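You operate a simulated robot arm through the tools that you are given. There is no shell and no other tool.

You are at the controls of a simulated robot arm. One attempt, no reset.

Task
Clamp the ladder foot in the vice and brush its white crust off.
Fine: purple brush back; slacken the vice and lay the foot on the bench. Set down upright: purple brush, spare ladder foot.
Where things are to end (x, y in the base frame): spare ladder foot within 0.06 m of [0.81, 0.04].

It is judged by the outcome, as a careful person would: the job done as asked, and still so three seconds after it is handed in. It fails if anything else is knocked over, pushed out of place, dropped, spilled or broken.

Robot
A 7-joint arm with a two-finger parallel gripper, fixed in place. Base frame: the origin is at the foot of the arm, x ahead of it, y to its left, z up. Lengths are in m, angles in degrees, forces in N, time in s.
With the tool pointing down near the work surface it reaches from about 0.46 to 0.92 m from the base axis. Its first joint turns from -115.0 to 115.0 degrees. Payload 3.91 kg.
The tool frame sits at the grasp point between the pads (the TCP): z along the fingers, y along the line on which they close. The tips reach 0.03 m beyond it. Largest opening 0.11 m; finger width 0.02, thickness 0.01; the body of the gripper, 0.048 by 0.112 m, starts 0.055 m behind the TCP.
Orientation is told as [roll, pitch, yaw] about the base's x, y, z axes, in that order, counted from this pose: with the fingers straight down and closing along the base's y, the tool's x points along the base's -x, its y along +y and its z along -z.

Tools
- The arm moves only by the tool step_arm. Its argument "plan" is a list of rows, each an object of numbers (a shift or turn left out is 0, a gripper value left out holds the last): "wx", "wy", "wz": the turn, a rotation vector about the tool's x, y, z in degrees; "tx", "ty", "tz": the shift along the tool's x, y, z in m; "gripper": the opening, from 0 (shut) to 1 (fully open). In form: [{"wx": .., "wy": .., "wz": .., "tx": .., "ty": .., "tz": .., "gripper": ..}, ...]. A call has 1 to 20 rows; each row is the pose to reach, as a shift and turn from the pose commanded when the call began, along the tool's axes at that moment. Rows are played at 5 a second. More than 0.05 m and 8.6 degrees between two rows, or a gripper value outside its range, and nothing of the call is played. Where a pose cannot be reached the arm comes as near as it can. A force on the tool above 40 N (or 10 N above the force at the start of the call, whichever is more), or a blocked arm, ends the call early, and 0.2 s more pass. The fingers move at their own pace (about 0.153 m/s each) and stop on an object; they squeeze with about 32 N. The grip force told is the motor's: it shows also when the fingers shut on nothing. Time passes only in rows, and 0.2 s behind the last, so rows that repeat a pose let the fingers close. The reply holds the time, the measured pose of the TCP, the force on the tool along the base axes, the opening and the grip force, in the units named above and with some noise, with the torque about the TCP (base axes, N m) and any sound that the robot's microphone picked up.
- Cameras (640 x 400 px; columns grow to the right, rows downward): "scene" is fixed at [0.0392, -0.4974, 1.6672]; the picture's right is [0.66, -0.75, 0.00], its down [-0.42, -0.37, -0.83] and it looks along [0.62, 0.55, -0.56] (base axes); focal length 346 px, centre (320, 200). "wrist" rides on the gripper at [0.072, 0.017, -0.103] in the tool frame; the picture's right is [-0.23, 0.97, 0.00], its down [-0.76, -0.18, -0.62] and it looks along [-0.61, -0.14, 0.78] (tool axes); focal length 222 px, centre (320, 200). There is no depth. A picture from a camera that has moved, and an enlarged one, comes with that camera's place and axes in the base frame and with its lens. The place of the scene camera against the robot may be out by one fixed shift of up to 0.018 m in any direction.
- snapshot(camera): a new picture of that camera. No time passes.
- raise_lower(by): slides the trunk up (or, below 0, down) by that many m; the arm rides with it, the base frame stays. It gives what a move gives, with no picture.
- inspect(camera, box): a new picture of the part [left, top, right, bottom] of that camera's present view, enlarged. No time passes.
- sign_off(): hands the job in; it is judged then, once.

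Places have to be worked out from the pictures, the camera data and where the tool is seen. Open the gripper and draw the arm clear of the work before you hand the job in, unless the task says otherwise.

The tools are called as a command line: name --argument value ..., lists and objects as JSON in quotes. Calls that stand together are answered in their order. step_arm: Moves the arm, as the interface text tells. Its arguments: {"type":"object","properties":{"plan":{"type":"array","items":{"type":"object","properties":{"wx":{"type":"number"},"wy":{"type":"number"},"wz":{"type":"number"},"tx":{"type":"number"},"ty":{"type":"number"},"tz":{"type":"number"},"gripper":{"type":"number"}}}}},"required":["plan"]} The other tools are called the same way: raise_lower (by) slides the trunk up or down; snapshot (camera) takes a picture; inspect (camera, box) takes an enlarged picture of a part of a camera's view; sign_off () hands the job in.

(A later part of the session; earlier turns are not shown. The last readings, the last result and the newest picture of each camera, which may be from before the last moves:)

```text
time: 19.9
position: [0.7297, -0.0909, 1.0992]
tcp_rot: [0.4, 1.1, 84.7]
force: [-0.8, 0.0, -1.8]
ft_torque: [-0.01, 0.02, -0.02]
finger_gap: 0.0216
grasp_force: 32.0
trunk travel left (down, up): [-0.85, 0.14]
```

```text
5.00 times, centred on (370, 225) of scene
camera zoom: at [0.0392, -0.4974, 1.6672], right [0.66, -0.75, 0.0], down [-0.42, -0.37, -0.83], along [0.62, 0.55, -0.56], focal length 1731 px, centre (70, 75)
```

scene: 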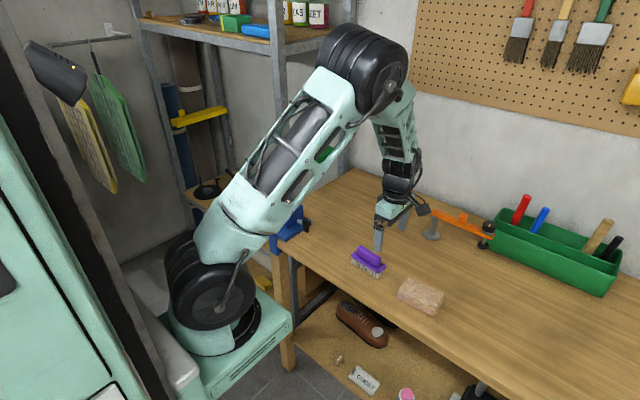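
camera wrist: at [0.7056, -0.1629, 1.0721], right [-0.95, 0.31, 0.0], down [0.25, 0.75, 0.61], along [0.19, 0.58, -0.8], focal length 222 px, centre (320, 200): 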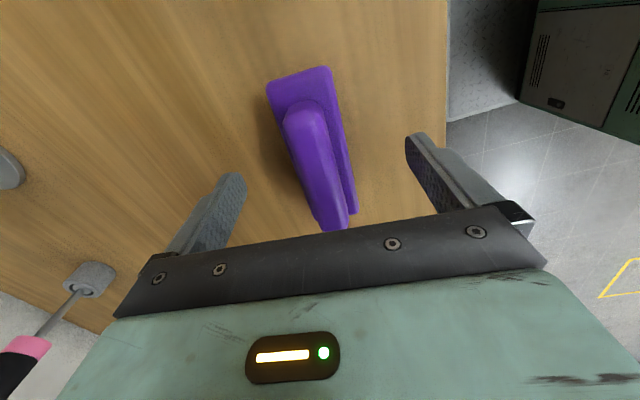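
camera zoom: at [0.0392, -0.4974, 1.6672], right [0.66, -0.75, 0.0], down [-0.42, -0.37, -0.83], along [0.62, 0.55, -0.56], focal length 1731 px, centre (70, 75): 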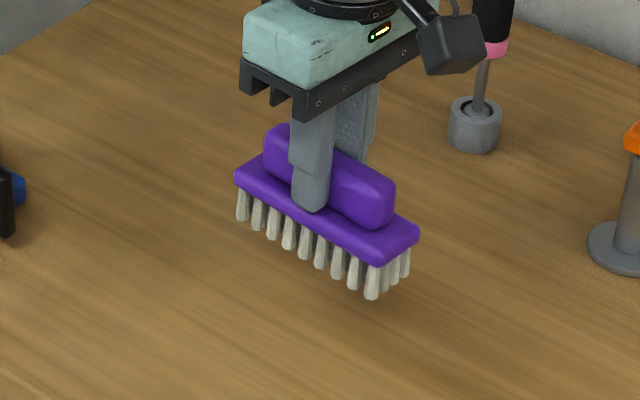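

The brush is up and level. Moving it over the foot at a safe height.

step_arm --plan '[{"tx": -0.0423, "ty": 0.0057}, {"tx": -0.0846, "ty": 0.0114}, {"tx": -0.1269, "ty": 0.0171}, {"tx": -0.1692, "ty": 0.0228}, {"tx": -0.2115, "ty": 0.0285}, {"tx": -0.2538, "ty": 0.0341}, {"tx": -0.2961, "ty": 0.0398}, {"tx": -0.3383, "ty": 0.0455}]'

snapshot --camera "wrist"

snapshot --camera "scene"

inspect --camera "scene" --box '[250, 150, 350, 230]'

```text
time: 21.8
position: [0.7156, 0.2487, 1.0935]
tcp_rot: [0.2, 1.1, 84.9]
force: [0.0, 0.2, -0.2]
ft_torque: [0.01, 0.01, 0.04]
finger_gap: 0.0217
grasp_force: 32.0
trunk travel left (down, up): [-0.85, 0.14]
```

```text
taken
camera wrist: at [0.6921, 0.18, 1.1978], right [-0.95, 0.32, 0.0], down [0.25, 0.75, 0.61], along [0.19, 0.58, -0.79], focal length 222 px, centre (320, 200)
```

wrist: 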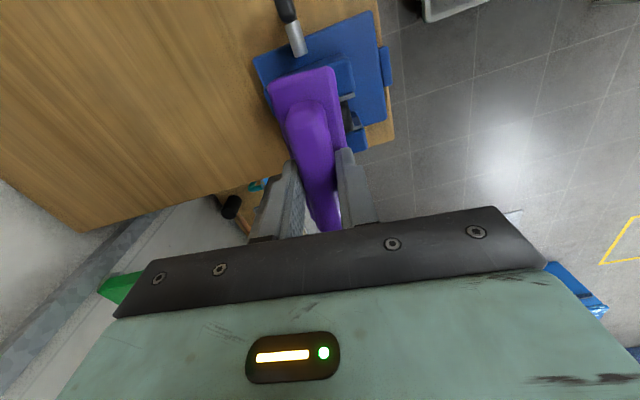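

```text
taken
```

scene: 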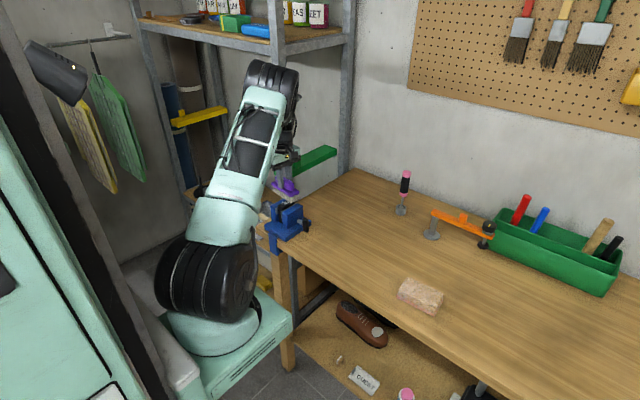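

```text
5.00 times, centred on (300, 190) of scene
camera zoom: at [0.0392, -0.4974, 1.6672], right [0.66, -0.75, 0.0], down [-0.42, -0.37, -0.83], along [0.62, 0.55, -0.56], focal length 1731 px, centre (420, 250)
```

zoom: 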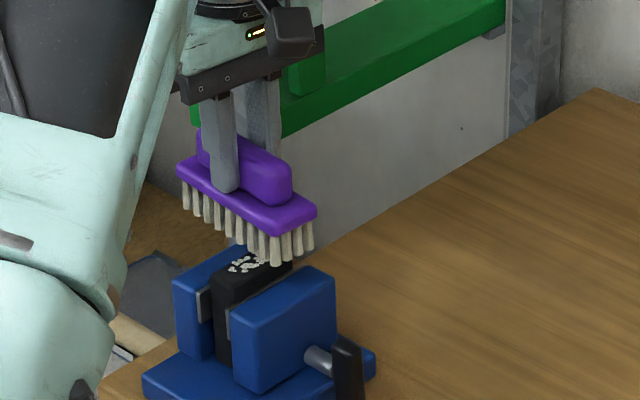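

The brush hangs about 3 cm above the crust with its length across the foot. Lowering gently until the force reading shows contact.

step_arm --plan '[{"tz": 0.012}, {"tz": 0.02}, {"tz": 0.025}, {"tz": 0.027}]'

inspect --camera "scene" --box '[260, 165, 330, 225]'

```text
time: 22.8
position: [0.7146, 0.2505, 1.0658]
tcp_rot: [0.4, 1.1, 84.8]
force: [-0.7, -0.3, -1.3]
ft_torque: [0.0, 0.0, -0.04]
finger_gap: 0.0214
grasp_force: 32.6
trunk travel left (down, up): [-0.85, 0.14]
```

```text
6.67 times, centred on (295, 195) of scene
camera zoom: at [0.0392, -0.4974, 1.6672], right [0.66, -0.75, 0.0], down [-0.42, -0.37, -0.83], along [0.62, 0.55, -0.56], focal length 2308 px, centre (487, 233)
```

zoom: 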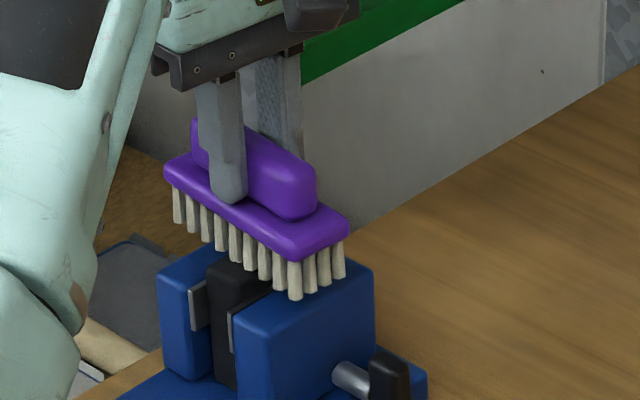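

Almost touching. Continuing down in 1–2 mm rows.

step_arm --plan '[{"tz": 0.001}, {"tz": 0.002}, {"tz": 0.003}, {"tz": 0.004}]'

```text
time: 23.8
position: [0.7149, 0.2487, 1.0641]
tcp_rot: [0.2, 0.9, 84.8]
force: [-3.0, -2.7, 17.6]
ft_torque: [-0.34, 0.07, -0.01]
finger_gap: 0.0215
grasp_force: 31.7
trunk travel left (down, up): [-0.85, 0.14]
```

Contact: 17.6 N up. I ease off about 1 mm and make several strokes along x over the crust, then lift to check.

step_arm --plan '[{"tz": -0.001}, {"tx": -0.0014, "ty": -0.015, "tz": -0.001}, {"tx": -0.0027, "ty": -0.03, "tz": -0.001}, {"tx": -0.0014, "ty": -0.015, "tz": -0.001}, {"tz": -0.001}, {"tx": 0.0014, "ty": 0.015, "tz": -0.001}, {"tx": 0.0027, "ty": 0.03, "tz": -0.001}, {"tx": 0.0014, "ty": 0.015, "tz": -0.001}, {"tz": -0.001}, {"tx": -0.0014, "ty": -0.015, "tz": -0.001}, {"tx": -0.0027, "ty": -0.03, "tz": -0.001}, {"tx": -0.0014, "ty": -0.015, "tz": -0.001}, {"tz": -0.001}, {"tx": 0.0014, "ty": 0.015, "tz": -0.001}, {"tx": 0.0027, "ty": 0.03, "tz": -0.001}, {"tx": 0.0014, "ty": 0.015, "tz": -0.001}, {"tz": -0.001}]'

inspect --camera "scene" --box '[260, 165, 330, 225]'

```text
time: 27.4
position: [0.7112, 0.2518, 1.0643]
tcp_rot: [0.4, 1.0, 84.8]
force: [-16.3, 1.6, 20.1]
ft_torque: [0.11, 0.68, 0.01]
finger_gap: 0.0215
grasp_force: 31.7
trunk travel left (down, up): [-0.85, 0.14]
```

```text
6.67 times, centred on (295, 195) of scene
camera zoom: at [0.0392, -0.4974, 1.6672], right [0.66, -0.75, 0.0], down [-0.42, -0.37, -0.83], along [0.62, 0.55, -0.56], focal length 2308 px, centre (487, 233)
```

zoom: 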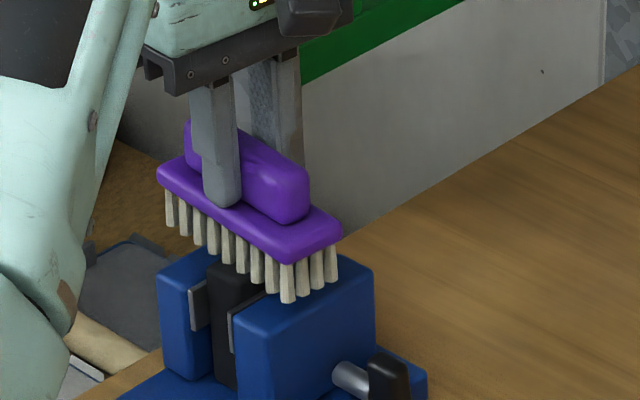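

Strokes done with firm contact. Lifting the brush to see what is left of the crust.

step_arm --plan '[{"tz": -0.01}, {"tz": -0.03}, {"tz": -0.06}, {"tx": 0.03, "tz": -0.075}, {"tx": 0.07, "tz": -0.08}]'

inspect --camera "scene" --box '[260, 165, 330, 225]'

snapshot --camera "wrist"

```text
time: 28.6
position: [0.7096, 0.1816, 1.1455]
tcp_rot: [0.3, 1.1, 85.0]
force: [0.7, 0.8, -1.5]
ft_torque: [-0.03, -0.01, 0.01]
finger_gap: 0.0214
grasp_force: 32.0
trunk travel left (down, up): [-0.85, 0.14]
```

```text
6.67 times, centred on (295, 195) of scene
camera zoom: at [0.0392, -0.4974, 1.6672], right [0.66, -0.75, 0.0], down [-0.42, -0.37, -0.83], along [0.62, 0.55, -0.56], focal length 2308 px, centre (487, 233)
```

zoom: 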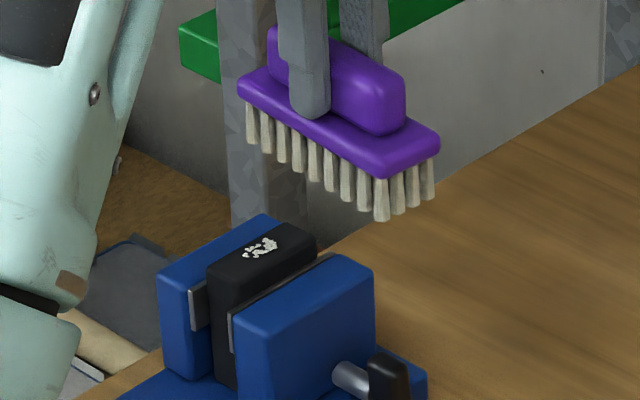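

```text
taken
camera wrist: at [0.6867, 0.1125, 1.2492], right [-0.95, 0.31, 0.0], down [0.25, 0.75, 0.61], along [0.19, 0.58, -0.79], focal length 222 px, centre (320, 200)
```

wrist: 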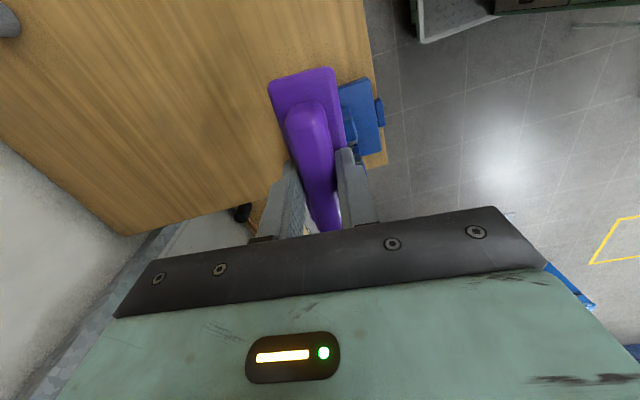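

About half of the crust is gone and the foot hasn't moved. Another set of strokes, with a slight sideways shift.

step_arm --plan '[{"tx": -0.035, "tz": 0.03}, {"tx": -0.07, "tz": 0.06}, {"tx": -0.07, "tz": 0.075}, {"tx": -0.07, "tz": 0.0805}, {"tx": -0.0714, "ty": -0.015, "tz": 0.0805}, {"tx": -0.0727, "ty": -0.03, "tz": 0.0805}, {"tx": -0.0734, "ty": -0.015, "tz": 0.0805}, {"tx": -0.074, "ty": 0.0, "tz": 0.0805}, {"tx": -0.0726, "ty": 0.015, "tz": 0.0805}, {"tx": -0.0713, "ty": 0.03, "tz": 0.0805}, {"tx": -0.07, "ty": 0.015, "tz": 0.0805}, {"tx": -0.068, "ty": 0.0, "tz": 0.0805}, {"tx": -0.068, "ty": -0.015, "tz": 0.0805}, {"tx": -0.068, "ty": -0.03, "tz": 0.0805}, {"tx": -0.068, "ty": -0.015, "tz": 0.0805}, {"tx": -0.07, "ty": 0.0, "tz": 0.0805}, {"tx": -0.0713, "ty": 0.015, "tz": 0.0805}, {"tx": -0.0727, "ty": 0.03, "tz": 0.0805}, {"tx": -0.0714, "ty": 0.015, "tz": 0.0805}, {"tx": -0.07, "ty": 0.0, "tz": 0.0805}]'

step_arm --plan '[{"tz": -0.01}, {"tz": -0.03}, {"tz": -0.06}, {"tx": 0.03, "tz": -0.075}, {"tx": 0.07, "tz": -0.08}]'

inspect --camera "scene" --box '[260, 165, 330, 225]'

```text
time: 32.8
position: [0.7126, 0.2502, 1.0638]
tcp_rot: [0.4, 1.0, 84.9]
force: [-13.0, 4.1, 18.3]
ft_torque: [0.26, 0.56, 0.06]
finger_gap: 0.0214
grasp_force: 32.3
trunk travel left (down, up): [-0.85, 0.14]
```

```text
time: 34.0
position: [0.7095, 0.1827, 1.1443]
tcp_rot: [0.3, 1.1, 84.9]
force: [0.1, -0.1, -2.0]
ft_torque: [-0.04, -0.02, 0.0]
finger_gap: 0.0214
grasp_force: 31.9
trunk travel left (down, up): [-0.85, 0.14]
```

```text
6.67 times, centred on (295, 195) of scene
camera zoom: at [0.0392, -0.4974, 1.6672], right [0.66, -0.75, 0.0], down [-0.42, -0.37, -0.83], along [0.62, 0.55, -0.56], focal length 2308 px, centre (487, 233)
```

zoom: 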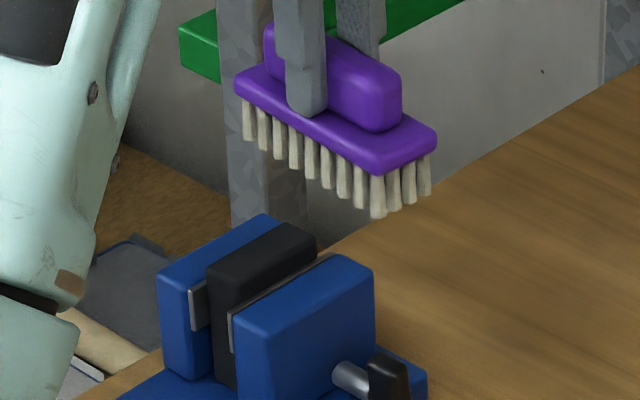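

The crust appears gone. A closer zoom to be sure, before I take the brush back.

inspect --camera "scene" --box '[272, 192, 312, 222]'

```text
13.33 times, centred on (292, 207) of scene
camera zoom: at [0.0392, -0.4974, 1.6672], right [0.66, -0.75, 0.0], down [-0.42, -0.37, -0.83], along [0.62, 0.55, -0.56], focal length 4616 px, centre (693, 107)
```

zoom: 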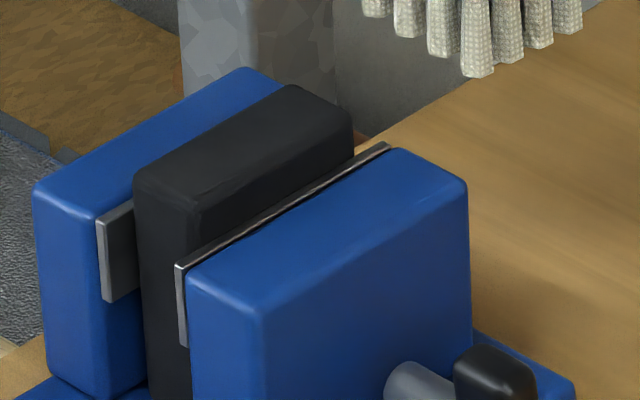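

Clean. Now carrying the brush back above its original place.

step_arm --plan '[{"tx": 0.0391, "ty": -0.0063}, {"tx": 0.0782, "ty": -0.0127}, {"tx": 0.1173, "ty": -0.019}, {"tx": 0.1563, "ty": -0.0253}, {"tx": 0.1954, "ty": -0.0316}, {"tx": 0.2345, "ty": -0.038}, {"tx": 0.2736, "ty": -0.0443}, {"tx": 0.2736, "ty": -0.0443, "tz": 0.045}, {"tx": 0.2736, "ty": -0.0443, "tz": 0.09}, {"tx": 0.2736, "ty": -0.0443, "tz": 0.13}]'

inspect --camera "scene" --box '[320, 205, 420, 285]'

```text
time: 36.1
position: [0.7282, -0.0983, 1.0199]
tcp_rot: [0.4, 1.1, 84.9]
force: [0.1, -0.3, 0.0]
ft_torque: [0.0, -0.04, 0.03]
finger_gap: 0.0214
grasp_force: 32.4
trunk travel left (down, up): [-0.85, 0.14]
```

```text
5.00 times, centred on (370, 245) of scene
camera zoom: at [0.0392, -0.4974, 1.6672], right [0.66, -0.75, 0.0], down [-0.42, -0.37, -0.83], along [0.62, 0.55, -0.56], focal length 1731 px, centre (70, -25)
```

zoom: 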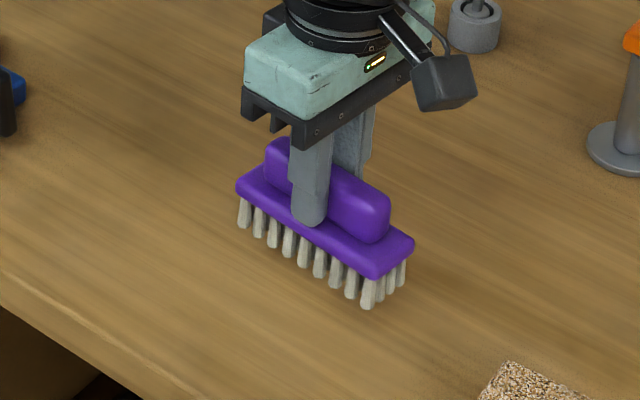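

Aligned within 5 mm of where it stood. I correct that and lower to the bench.

step_arm --plan '[{"tx": -0.0055, "tz": 0.02}, {"tx": -0.0055, "tz": 0.04}, {"tx": -0.0055, "tz": 0.047}, {"tx": -0.0055, "tz": 0.0495}]'

inspect --camera "scene" --box '[330, 215, 410, 285]'

```text
time: 37.1
position: [0.7274, -0.0941, 0.9697]
tcp_rot: [0.2, 1.2, 84.8]
force: [0.1, 0.3, -0.8]
ft_torque: [0.0, 0.01, 0.0]
finger_gap: 0.0216
grasp_force: 31.9
trunk travel left (down, up): [-0.85, 0.14]
```

```text
5.71 times, centred on (370, 250) of scene
camera zoom: at [0.0392, -0.4974, 1.6672], right [0.66, -0.75, 0.0], down [-0.42, -0.37, -0.83], along [0.62, 0.55, -0.56], focal length 1978 px, centre (34, -86)
```

zoom: 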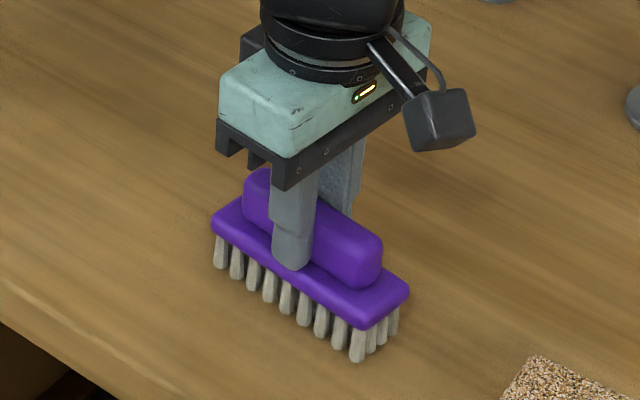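

Just above the bench; down the last 1–2 mm until a light contact force shows.

step_arm --plan '[{"tz": 0.001}, {"tz": 0.0018}, {"tz": 0.0018}]'

```text
time: 38.0
position: [0.7276, -0.0931, 0.969]
tcp_rot: [0.3, 1.1, 84.8]
force: [-0.7, -0.2, -1.2]
ft_torque: [-0.04, -0.01, -0.02]
finger_gap: 0.0216
grasp_force: 31.4
trunk travel left (down, up): [-0.85, 0.14]
```

step_arm --plan '[{"tz": 0.001}, {"tz": 0.002}, {"tz": 0.002}]'

```text
time: 38.8
position: [0.7284, -0.0945, 0.967]
tcp_rot: [0.2, 1.1, 84.8]
force: [-1.5, 0.6, 5.6]
ft_torque: [0.26, -0.04, 0.08]
finger_gap: 0.0216
grasp_force: 32.3
trunk travel left (down, up): [-0.85, 0.14]
```

Light contact (about 6 N): the brush stands on the bench. Opening the fingers and rising straight up.

step_arm --plan '[{"gripper": 0.4}, {"gripper": 0.8}, {"gripper": 1}, {"gripper": 1, "tz": -0.03}, {"gripper": 1, "tz": -0.07}, {"gripper": 1, "tz": -0.11}, {"gripper": 1, "tz": -0.15}]'

snapshot --camera "scene"

inspect --camera "scene" --box '[335, 225, 405, 285]'

```text
time: 40.4
position: [0.7282, -0.091, 1.1182]
tcp_rot: [0.4, 1.2, 84.8]
force: [0.4, -0.2, 0.2]
ft_torque: [0.01, 0.03, 0.01]
finger_gap: 0.1099
grasp_force: 0.1
trunk travel left (down, up): [-0.85, 0.14]
```

```text
taken
```

scene: 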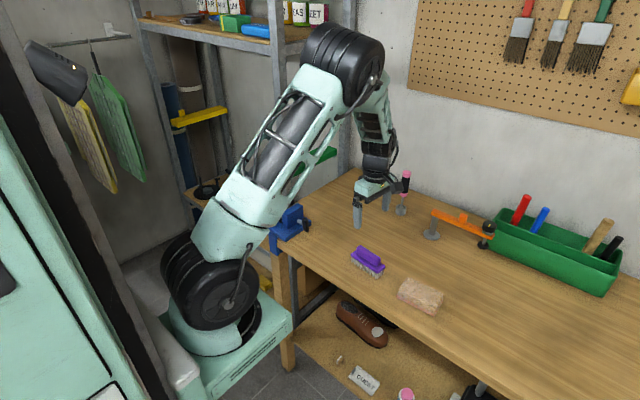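

```text
6.67 times, centred on (370, 255) of scene
camera zoom: at [0.0392, -0.4974, 1.6672], right [0.66, -0.75, 0.0], down [-0.42, -0.37, -0.83], along [0.62, 0.55, -0.56], focal length 2308 px, centre (-13, -167)
```

zoom: 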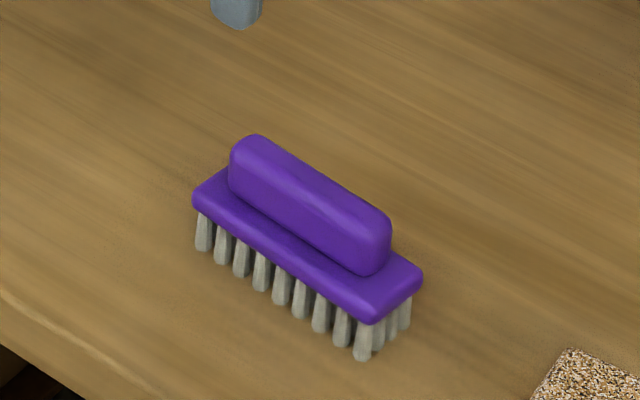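

The brush stands back at its old spot. Now to slacken: I shut the fingers and go to the +x side of the upright handle bar, to push its top end back toward -x.

step_arm --plan '[{"tx": -0.04, "ty": -0.0006, "gripper": 0}, {"tx": -0.085, "ty": -0.0013, "gripper": 0}, {"tx": -0.13, "ty": -0.002, "gripper": 0}, {"tx": -0.175, "ty": -0.0027, "gripper": 0}, {"tx": -0.22, "ty": -0.0034, "tz": 0.02, "gripper": 0}, {"tx": -0.2554, "ty": -0.0039, "tz": 0.04, "gripper": 0}, {"tx": -0.2554, "ty": -0.0039, "tz": 0.06, "gripper": 0}]'

snapshot --camera "wrist"

inspect --camera "scene" --box '[255, 165, 345, 235]'

```text
time: 42.0
position: [0.7537, 0.1622, 1.0517]
tcp_rot: [0.3, 1.1, 84.8]
force: [-0.3, -0.9, 0.5]
ft_torque: [0.0, -0.03, 0.01]
finger_gap: 0.0
grasp_force: 31.8
trunk travel left (down, up): [-0.85, 0.14]
```

```text
taken
camera wrist: at [0.7313, 0.0937, 1.1558], right [-0.95, 0.31, 0.0], down [0.25, 0.75, 0.61], along [0.19, 0.58, -0.8], focal length 222 px, centre (320, 200)
```

wrist: 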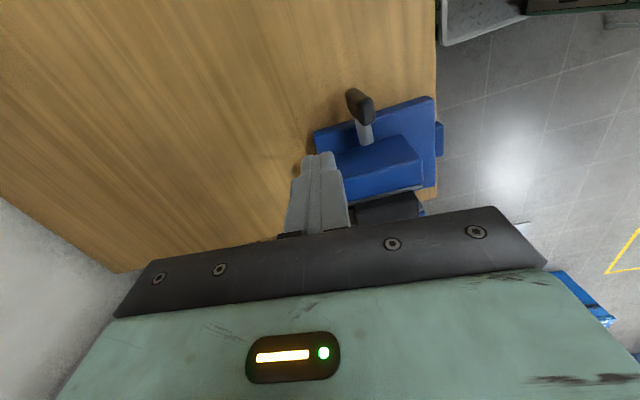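

```text
5.71 times, centred on (300, 200) of scene
camera zoom: at [0.0392, -0.4974, 1.6672], right [0.66, -0.75, 0.0], down [-0.42, -0.37, -0.83], along [0.62, 0.55, -0.56], focal length 1978 px, centre (434, 200)
```

zoom: 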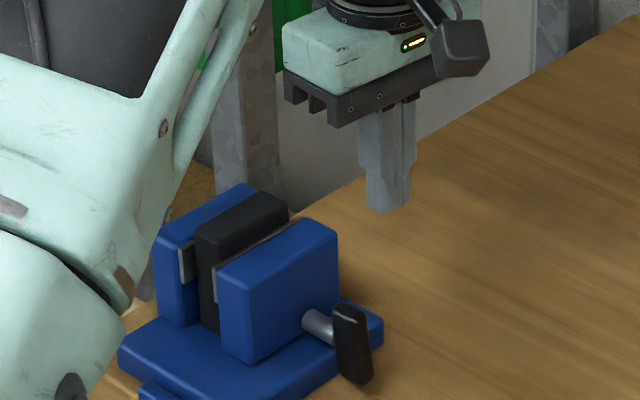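

A closer look from the wrist camera at the bar and the foot's top.

inspect --camera "wrist" --box '[290, 75, 450, 225]'

```text
2.67 times, centred on (370, 150) of wrist
camera zoom: at [0.7313, 0.0937, 1.1558], right [-0.95, 0.31, 0.0], down [0.25, 0.75, 0.61], along [0.19, 0.58, -0.8], focal length 592 px, centre (187, 333)
```

zoom: 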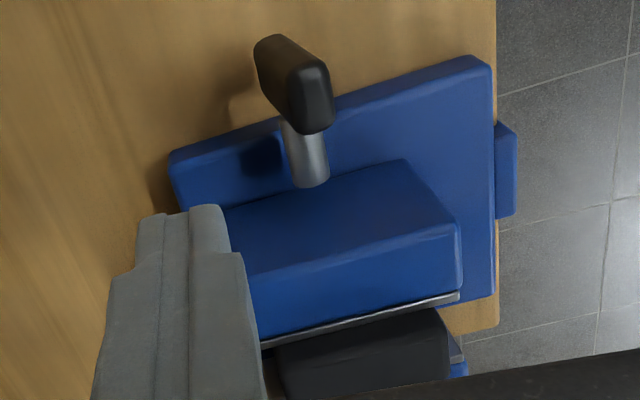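

The bar's top end is at about (0.714, 0.158, 0.968). The fingers are 2 cm to its +x side; lowering them beside it.

step_arm --plan '[{"tx": 0.002, "tz": 0.03}, {"tx": 0.002, "tz": 0.055}, {"tx": 0.002, "tz": 0.066}]'

inspect --camera "scene" --box '[270, 180, 340, 230]'

inspect --camera "wrist" --box '[260, 60, 460, 220]'

```text
time: 42.8
position: [0.7534, 0.1585, 0.9837]
tcp_rot: [0.4, 1.2, 84.9]
force: [-1.4, 0.2, -0.7]
ft_torque: [0.01, -0.02, 0.01]
finger_gap: 0.0
grasp_force: 32.1
trunk travel left (down, up): [-0.85, 0.14]
```

```text
8.00 times, centred on (305, 205) of scene
camera zoom: at [0.0392, -0.4974, 1.6672], right [0.66, -0.75, 0.0], down [-0.42, -0.37, -0.83], along [0.62, 0.55, -0.56], focal length 2770 px, centre (440, 160)
```

zoom: 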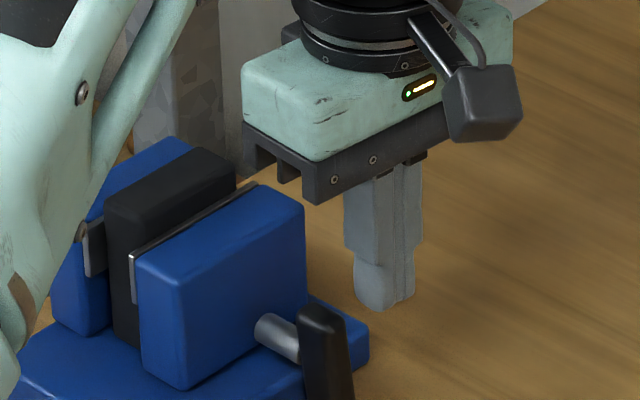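

```text
2.50 times, centred on (360, 140) of wrist
camera zoom: at [0.7313, 0.0896, 1.0892], right [-0.95, 0.31, 0.0], down [0.25, 0.75, 0.61], along [0.19, 0.58, -0.8], focal length 555 px, centre (220, 350)
```

zoom: 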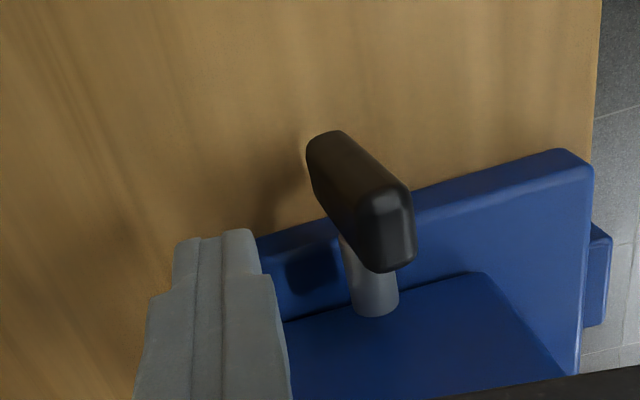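

Fingers beside the bar on its +x side. Sweeping the top end toward -x (counter-clockwise = loosen) along an arc.

step_arm --plan '[{"tx": 0.0007, "ty": 0.0077, "tz": 0.0}, {"tx": 0.0014, "ty": 0.0153, "tz": -0.0013}, {"tx": 0.0021, "ty": 0.0233, "tz": -0.0043}, {"tx": 0.0027, "ty": 0.0299, "tz": -0.0083}, {"tx": 0.0033, "ty": 0.0362, "tz": -0.0073}, {"tx": 0.0038, "ty": 0.0412, "tz": -0.0043}]'

inspect --camera "scene" --box '[265, 180, 335, 230]'

inspect --camera "wrist" --box '[260, 60, 460, 220]'

```text
time: 44.1
position: [0.7123, 0.1574, 0.9898]
tcp_rot: [0.4, 1.1, 84.8]
force: [0.9, 0.6, 0.2]
ft_torque: [-0.01, -0.02, -0.01]
finger_gap: 0.0
grasp_force: 31.9
trunk travel left (down, up): [-0.85, 0.14]
```

```text
8.00 times, centred on (300, 205) of scene
camera zoom: at [0.0392, -0.4974, 1.6672], right [0.66, -0.75, 0.0], down [-0.42, -0.37, -0.83], along [0.62, 0.55, -0.56], focal length 2770 px, centre (480, 160)
```

zoom: 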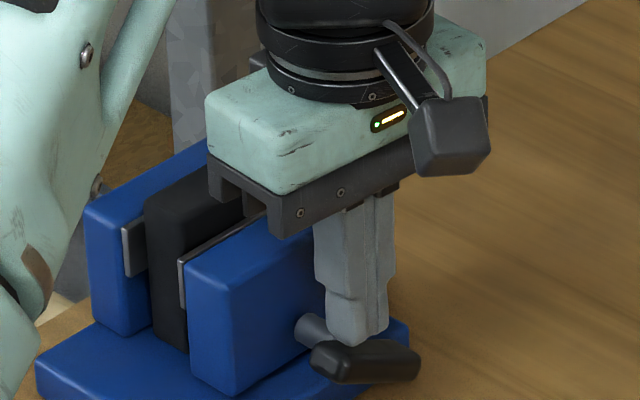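

```text
2.50 times, centred on (360, 140) of wrist
camera zoom: at [0.6898, 0.0898, 1.0943], right [-0.95, 0.31, 0.0], down [0.25, 0.75, 0.61], along [0.19, 0.58, -0.79], focal length 555 px, centre (220, 350)
```

zoom: 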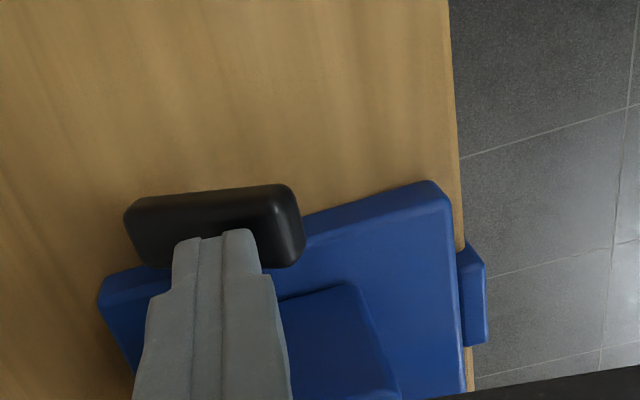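

The bar has turned about 58° back and the jaw is retreating, without resistance. Continuing to push the -x end down to bring it to horizontal or slightly past.

step_arm --plan '[{"tx": 0.0005, "ty": 0.006, "tz": 0.005}, {"tx": 0.001, "ty": 0.011, "tz": 0.012}, {"tx": 0.0013, "ty": 0.015, "tz": 0.018}, {"tx": 0.0014, "ty": 0.016, "tz": 0.023}]'

inspect --camera "scene" --box '[265, 180, 335, 230]'

inspect --camera "wrist" --box '[260, 60, 460, 220]'

```text
time: 44.9
position: [0.7064, 0.159, 0.983]
tcp_rot: [-0.5, 0.8, 84.7]
force: [-8.3, -4.2, 18.4]
ft_torque: [0.01, 0.29, 0.14]
finger_gap: 0.0
grasp_force: 32.6
trunk travel left (down, up): [-0.85, 0.14]
stopped in row 3: the force on the tool passed its limit at 48 N (the readings are from after the stop); the commanded pose is now the measured one
```

```text
8.00 times, centred on (300, 205) of scene
camera zoom: at [0.0392, -0.4974, 1.6672], right [0.66, -0.75, 0.0], down [-0.42, -0.37, -0.83], along [0.62, 0.55, -0.56], focal length 2770 px, centre (480, 160)
```

zoom: 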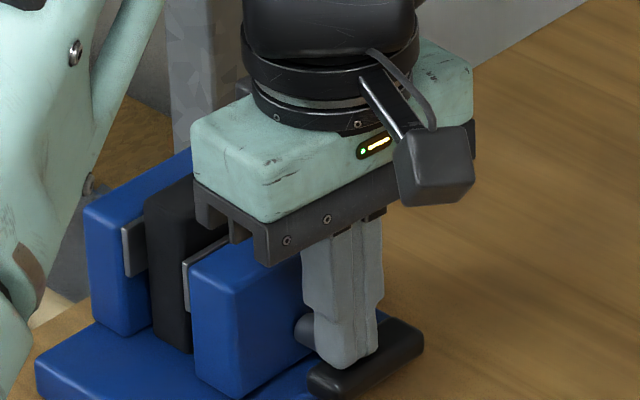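

```text
2.50 times, centred on (360, 140) of wrist
camera zoom: at [0.6805, 0.089, 1.0861], right [-0.95, 0.32, -0.01], down [0.24, 0.75, 0.61], along [0.2, 0.58, -0.79], focal length 555 px, centre (220, 350)
```

zoom: 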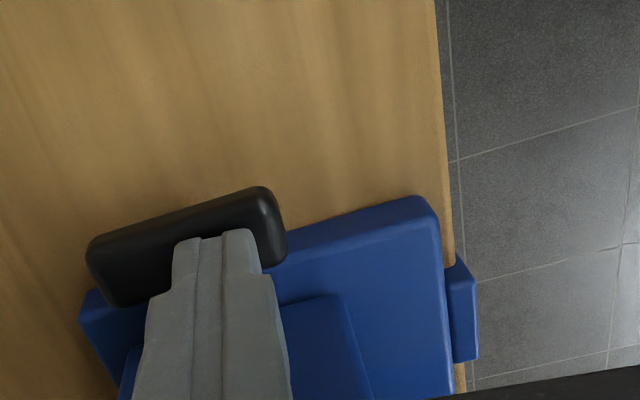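

The handle is back at its starting, horizontal position and hit its open stop, so the vice is slack. I lift away, square the tool to yaw 90 and open the fingers above the foot for a look.

step_arm --plan '[{"tz": -0.04}, {"tz": -0.085}, {"tz": -0.13}, {"tx": -0.04, "ty": 0.0007, "tz": -0.14, "wx": -0.25, "wy": -0.4, "wz": -2.6, "gripper": 0.5}, {"tx": -0.0897, "ty": 0.0015, "tz": -0.14, "wx": -0.5, "wy": -0.8, "wz": -5.3, "gripper": 1}, {"tx": -0.0897, "ty": 0.0015, "tz": -0.14, "wx": -0.5, "wy": -0.8, "wz": -5.3, "gripper": 1}]'

snapshot --camera "wrist"

inspect --camera "wrist" --box '[250, 50, 410, 180]'

inspect --camera "scene" --box '[260, 180, 330, 230]'

```text
time: 46.3
position: [0.7132, 0.2498, 1.1184]
tcp_rot: [0.1, 0.1, 90.1]
force: [0.4, 0.2, 0.5]
ft_torque: [0.0, 0.0, -0.01]
finger_gap: 0.1101
grasp_force: 0.0
trunk travel left (down, up): [-0.85, 0.14]
```

```text
taken
camera wrist: at [0.6957, 0.1776, 1.2224], right [-0.97, 0.23, 0.0], down [0.18, 0.76, 0.62], along [0.14, 0.61, -0.78], focal length 222 px, centre (320, 200)
```

wrist: 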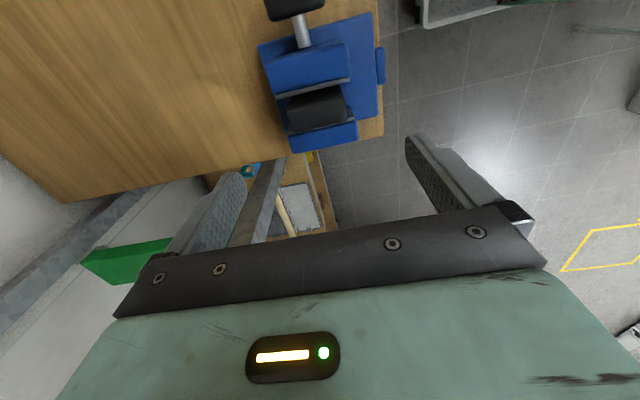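

```text
3.08 times, centred on (330, 115) of wrist
camera zoom: at [0.6957, 0.1776, 1.2224], right [-0.97, 0.23, 0.0], down [0.18, 0.76, 0.62], along [0.14, 0.61, -0.78], focal length 684 px, centre (289, 462)
```

zoom: 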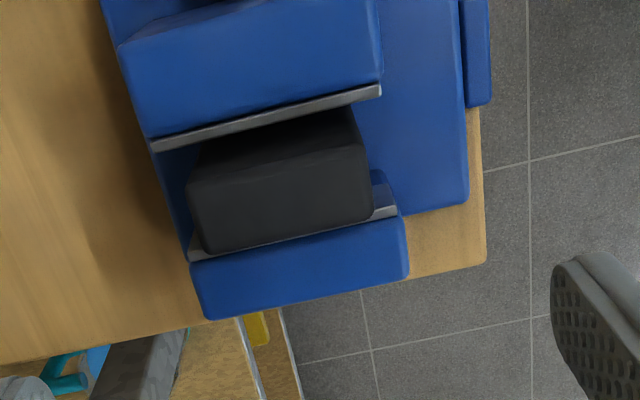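

```text
8.00 times, centred on (295, 205) of scene
camera zoom: at [0.0392, -0.4974, 1.6672], right [0.66, -0.75, 0.0], down [-0.42, -0.37, -0.83], along [0.62, 0.55, -0.56], focal length 2770 px, centre (520, 160)
```

zoom: 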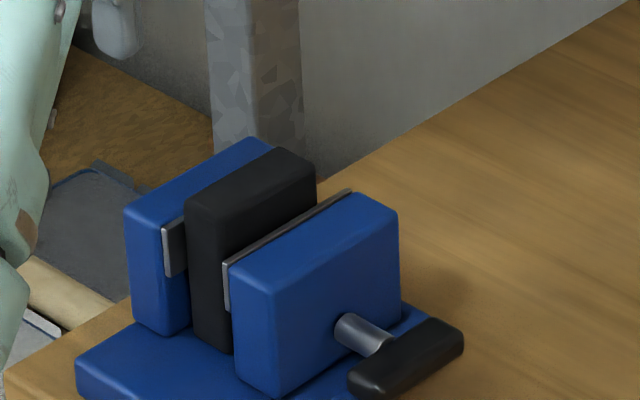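

The foot's top is clean and it stands loose: top centre about (0.7135, 0.248), 59 mm long in x, 24 mm thick, with a 35 mm jaw gap. I'll grip it along x with the 20 mm-wide fingers passing between the plates; lowering with fingers fully open.

step_arm --plan '[{"tx": 0.002, "tz": 0.04}, {"tx": 0.002, "tz": 0.08}, {"tx": 0.002, "tz": 0.11}, {"tx": 0.002, "tz": 0.126}]'

snapshot --camera "wrist"

inspect --camera "scene" --box '[255, 170, 335, 230]'

```text
time: 47.3
position: [0.7107, 0.2489, 0.9935]
tcp_rot: [0.1, 0.0, 90.0]
force: [-0.5, 0.3, 0.1]
ft_torque: [-0.01, -0.04, 0.01]
finger_gap: 0.11
grasp_force: 0.1
trunk travel left (down, up): [-0.85, 0.14]
```

```text
taken
camera wrist: at [0.6941, 0.1756, 1.0955], right [-0.97, 0.23, 0.0], down [0.18, 0.76, 0.62], along [0.14, 0.61, -0.78], focal length 222 px, centre (320, 200)
```

wrist: 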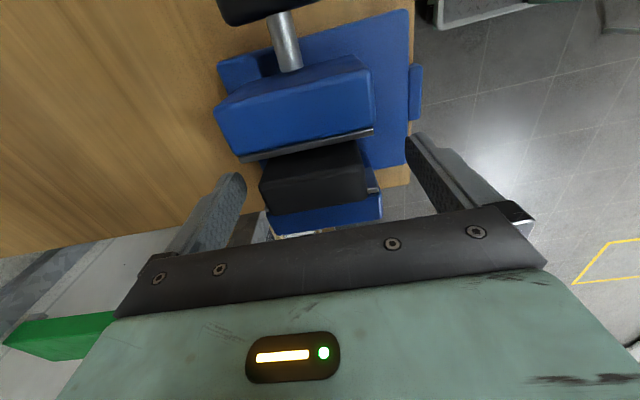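

```text
6.67 times, centred on (295, 200) of scene
camera zoom: at [0.0392, -0.4974, 1.6672], right [0.66, -0.75, 0.0], down [-0.42, -0.37, -0.83], along [0.62, 0.55, -0.56], focal length 2308 px, centre (487, 200)
```

zoom: 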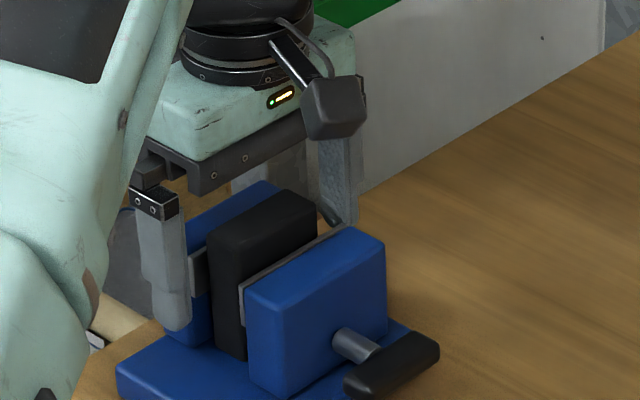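

Fingers straddle the foot lengthwise. Zooming the wrist view to check the alignment with the jaw gap before closing.

inspect --camera "wrist" --box '[200, 110, 460, 250]'

```text
2.46 times, centred on (330, 180) of wrist
camera zoom: at [0.6941, 0.1756, 1.0955], right [-0.97, 0.23, 0.0], down [0.18, 0.76, 0.62], along [0.14, 0.61, -0.78], focal length 547 px, centre (295, 249)
```

zoom: 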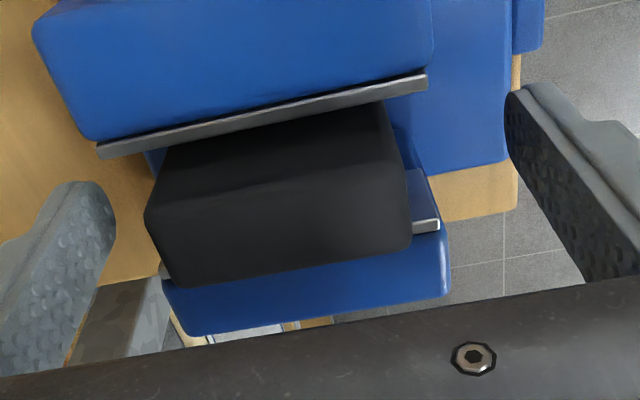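

Foot centre computes to (0.714, 0.247), jaw gap from y 0.229 to 0.267, so the fingers fit. Small centring correction, then closing.

step_arm --plan '[{"tx": 0.001, "ty": -0.003}, {"tx": 0.001, "ty": -0.003, "gripper": 0.75}, {"tx": 0.001, "ty": -0.003, "gripper": 0.6}, {"tx": 0.001, "ty": -0.003, "gripper": 0.5}, {"tx": 0.001, "ty": -0.003, "gripper": 0.3}, {"tx": 0.001, "ty": -0.003, "gripper": 0.3}]'

inspect --camera "wrist" --box '[200, 110, 460, 250]'

inspect --camera "scene" --box '[255, 170, 335, 230]'

```text
time: 48.7
position: [0.7149, 0.2465, 0.9931]
tcp_rot: [0.1, 0.0, 89.9]
force: [1.5, -0.8, 0.3]
ft_torque: [0.02, -0.06, -0.01]
finger_gap: 0.0598
grasp_force: 32.2
trunk travel left (down, up): [-0.85, 0.14]
```

```text
2.46 times, centred on (330, 180) of wrist
camera zoom: at [0.6974, 0.1744, 1.0961], right [-0.97, 0.23, 0.0], down [0.18, 0.76, 0.62], along [0.14, 0.61, -0.78], focal length 547 px, centre (295, 249)
```

zoom: 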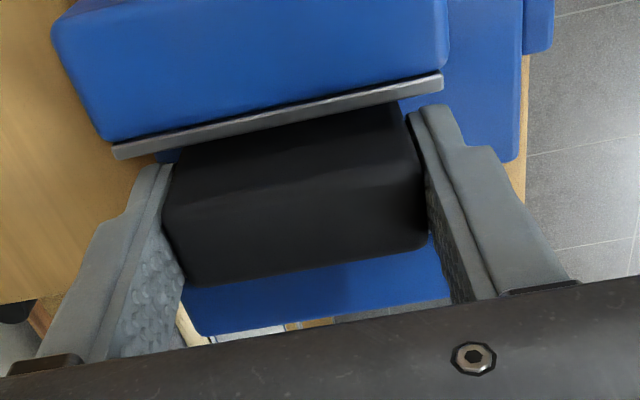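

```text
6.67 times, centred on (295, 200) of scene
camera zoom: at [0.0392, -0.4974, 1.6672], right [0.66, -0.75, 0.0], down [-0.42, -0.37, -0.83], along [0.62, 0.55, -0.56], focal length 2308 px, centre (487, 200)
```

zoom: 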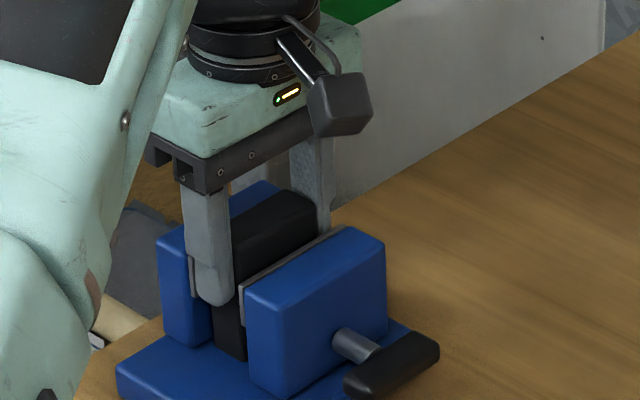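

Gripped (60 mm). Lifting straight up out of the vice, slowly at first.

step_arm --plan '[{"tz": -0.004}, {"tz": -0.012}, {"tz": -0.025}, {"tz": -0.05}, {"tz": -0.08}, {"tz": -0.11}, {"tz": -0.13}]'

inspect --camera "scene" --box '[245, 145, 345, 225]'

snapshot --camera "wrist"

```text
time: 50.3
position: [0.7151, 0.2476, 1.1234]
tcp_rot: [0.1, 0.2, 90.0]
force: [0.3, -0.5, -1.3]
ft_torque: [-0.01, 0.02, 0.03]
finger_gap: 0.0594
grasp_force: 32.2
trunk travel left (down, up): [-0.85, 0.14]
```

```text
5.00 times, centred on (295, 185) of scene
camera zoom: at [0.0392, -0.4974, 1.6672], right [0.66, -0.75, 0.0], down [-0.42, -0.37, -0.83], along [0.62, 0.55, -0.56], focal length 1731 px, centre (445, 275)
```

zoom: 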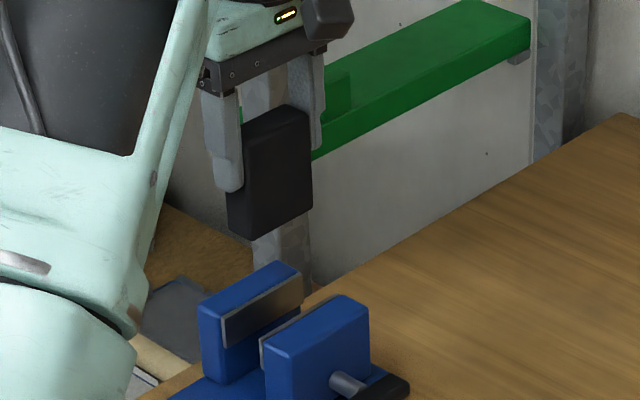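

```text
taken
camera wrist: at [0.698, 0.1748, 1.2258], right [-0.97, 0.23, 0.0], down [0.18, 0.76, 0.62], along [0.14, 0.61, -0.78], focal length 222 px, centre (320, 200)
```

wrist: 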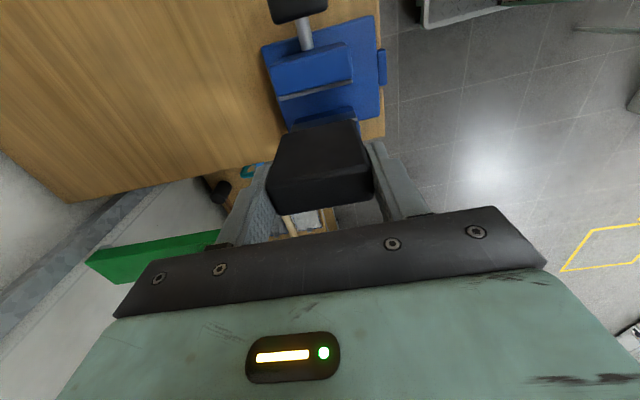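

The foot is out and hangs upright. Carrying it over to above (0.81, 0.04).

step_arm --plan '[{"tx": 0.035, "ty": -0.016}, {"tx": 0.07, "ty": -0.032}, {"tx": 0.105, "ty": -0.048}, {"tx": 0.14, "ty": -0.064}, {"tx": 0.175, "ty": -0.08}, {"tx": 0.2076, "ty": -0.095}, {"tx": 0.2076, "ty": -0.095, "tz": 0.04}, {"tx": 0.2076, "ty": -0.095, "tz": 0.08}, {"tx": 0.2076, "ty": -0.095, "tz": 0.11}]'

inspect --camera "scene" --box '[320, 170, 440, 260]'

snapshot --camera "scene"

```text
time: 52.3
position: [0.8108, 0.0392, 1.0127]
tcp_rot: [0.0, 0.0, 90.1]
force: [-0.5, -0.3, -1.4]
ft_torque: [-0.01, -0.01, 0.0]
finger_gap: 0.0596
grasp_force: 32.2
trunk travel left (down, up): [-0.85, 0.14]
```

```text
4.44 times, centred on (380, 215) of scene
camera zoom: at [0.0392, -0.4974, 1.6672], right [0.66, -0.75, 0.0], down [-0.42, -0.37, -0.83], along [0.62, 0.55, -0.56], focal length 1539 px, centre (53, 133)
```

zoom: 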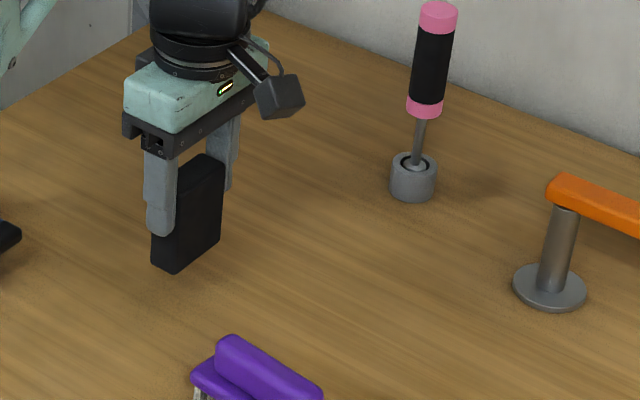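

```text
taken
```

scene: 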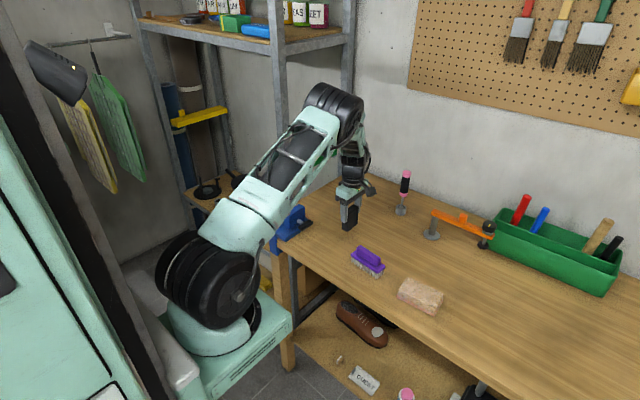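

In position above (0.81, 0.04). Lowering, with 2 mm rows near the bench.

step_arm --plan '[{"tz": 0.012}, {"tz": 0.022}, {"tz": 0.027}, {"tz": 0.029}, {"tz": 0.031}]'

inspect --camera "scene" --box '[320, 180, 400, 240]'

```text
time: 53.5
position: [0.8097, 0.0398, 0.9801]
tcp_rot: [0.1, 0.1, 90.0]
force: [0.0, -0.7, -1.4]
ft_torque: [0.01, 0.01, 0.05]
finger_gap: 0.0597
grasp_force: 31.7
trunk travel left (down, up): [-0.85, 0.14]
```

```text
6.67 times, centred on (360, 210) of scene
camera zoom: at [0.0392, -0.4974, 1.6672], right [0.66, -0.75, 0.0], down [-0.42, -0.37, -0.83], along [0.62, 0.55, -0.56], focal length 2308 px, centre (53, 133)
```

zoom: 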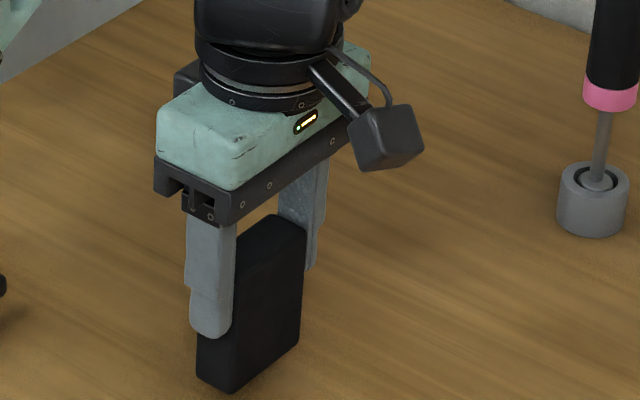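

No contact yet; continuing in 2 mm rows.

step_arm --plan '[{"tz": 0.002}, {"tz": 0.004}, {"tz": 0.005}]'

```text
time: 54.3
position: [0.81, 0.04, 0.9777]
tcp_rot: [0.1, 0.1, 90.0]
force: [-0.2, -0.5, -1.2]
ft_torque: [0.0, 0.02, 0.0]
finger_gap: 0.0597
grasp_force: 31.6
trunk travel left (down, up): [-0.85, 0.14]
```

step_arm --plan '[{"tz": 0.0015}, {"tz": 0.003}, {"tz": 0.0045}, {"tz": 0.0045}]'

```text
time: 55.3
position: [0.8092, 0.0401, 0.9725]
tcp_rot: [0.1, 0.1, 90.0]
force: [-0.2, -0.6, -1.7]
ft_torque: [0.03, 0.01, 0.02]
finger_gap: 0.0595
grasp_force: 31.8
trunk travel left (down, up): [-0.85, 0.14]
```

Still free at TCP z 0.9725; going on carefully.

step_arm --plan '[{"tz": 0.0015}, {"tz": 0.003}, {"tz": 0.0045}, {"tz": 0.0045}]'

inspect --camera "scene" --box '[320, 180, 400, 240]'

```text
time: 56.3
position: [0.8089, 0.0409, 0.9707]
tcp_rot: [-0.1, 0.1, 90.0]
force: [-7.0, -0.4, 27.2]
ft_torque: [-0.1, 0.75, -0.03]
finger_gap: 0.0596
grasp_force: 31.5
trunk travel left (down, up): [-0.85, 0.14]
```

```text
6.67 times, centred on (360, 210) of scene
camera zoom: at [0.0392, -0.4974, 1.6672], right [0.66, -0.75, 0.0], down [-0.42, -0.37, -0.83], along [0.62, 0.55, -0.56], focal length 2308 px, centre (53, 133)
```

zoom: 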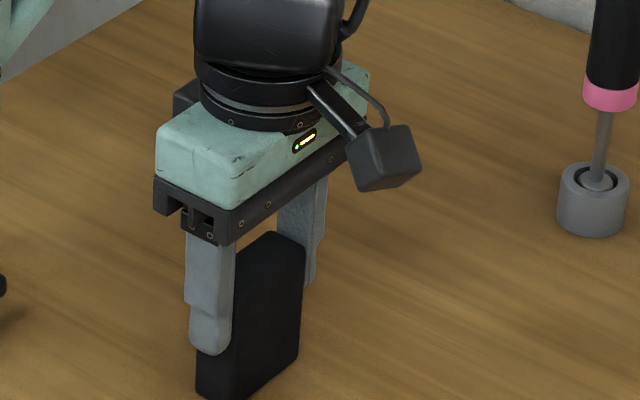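

Contact at 27 N. I ease up about 2.5 mm to take the load off, then check.

step_arm --plan '[{"tz": -0.0015}, {"tz": -0.0025}, {"tz": -0.0025}]'

```text
time: 57.1
position: [0.8092, 0.0399, 0.9698]
tcp_rot: [0.0, 0.0, 90.1]
force: [0.1, 0.1, 15.0]
ft_torque: [0.04, -0.37, 0.0]
finger_gap: 0.0598
grasp_force: 31.8
trunk travel left (down, up): [-0.85, 0.14]
```

step_arm --plan '[{"tz": -0.0015}, {"tz": -0.0015}]'

```text
time: 57.7
position: [0.8093, 0.039, 0.9711]
tcp_rot: [0.1, 0.0, 90.0]
force: [2.3, 1.2, 1.0]
ft_torque: [0.09, -0.26, -0.02]
finger_gap: 0.0593
grasp_force: 32.1
trunk travel left (down, up): [-0.85, 0.14]
```

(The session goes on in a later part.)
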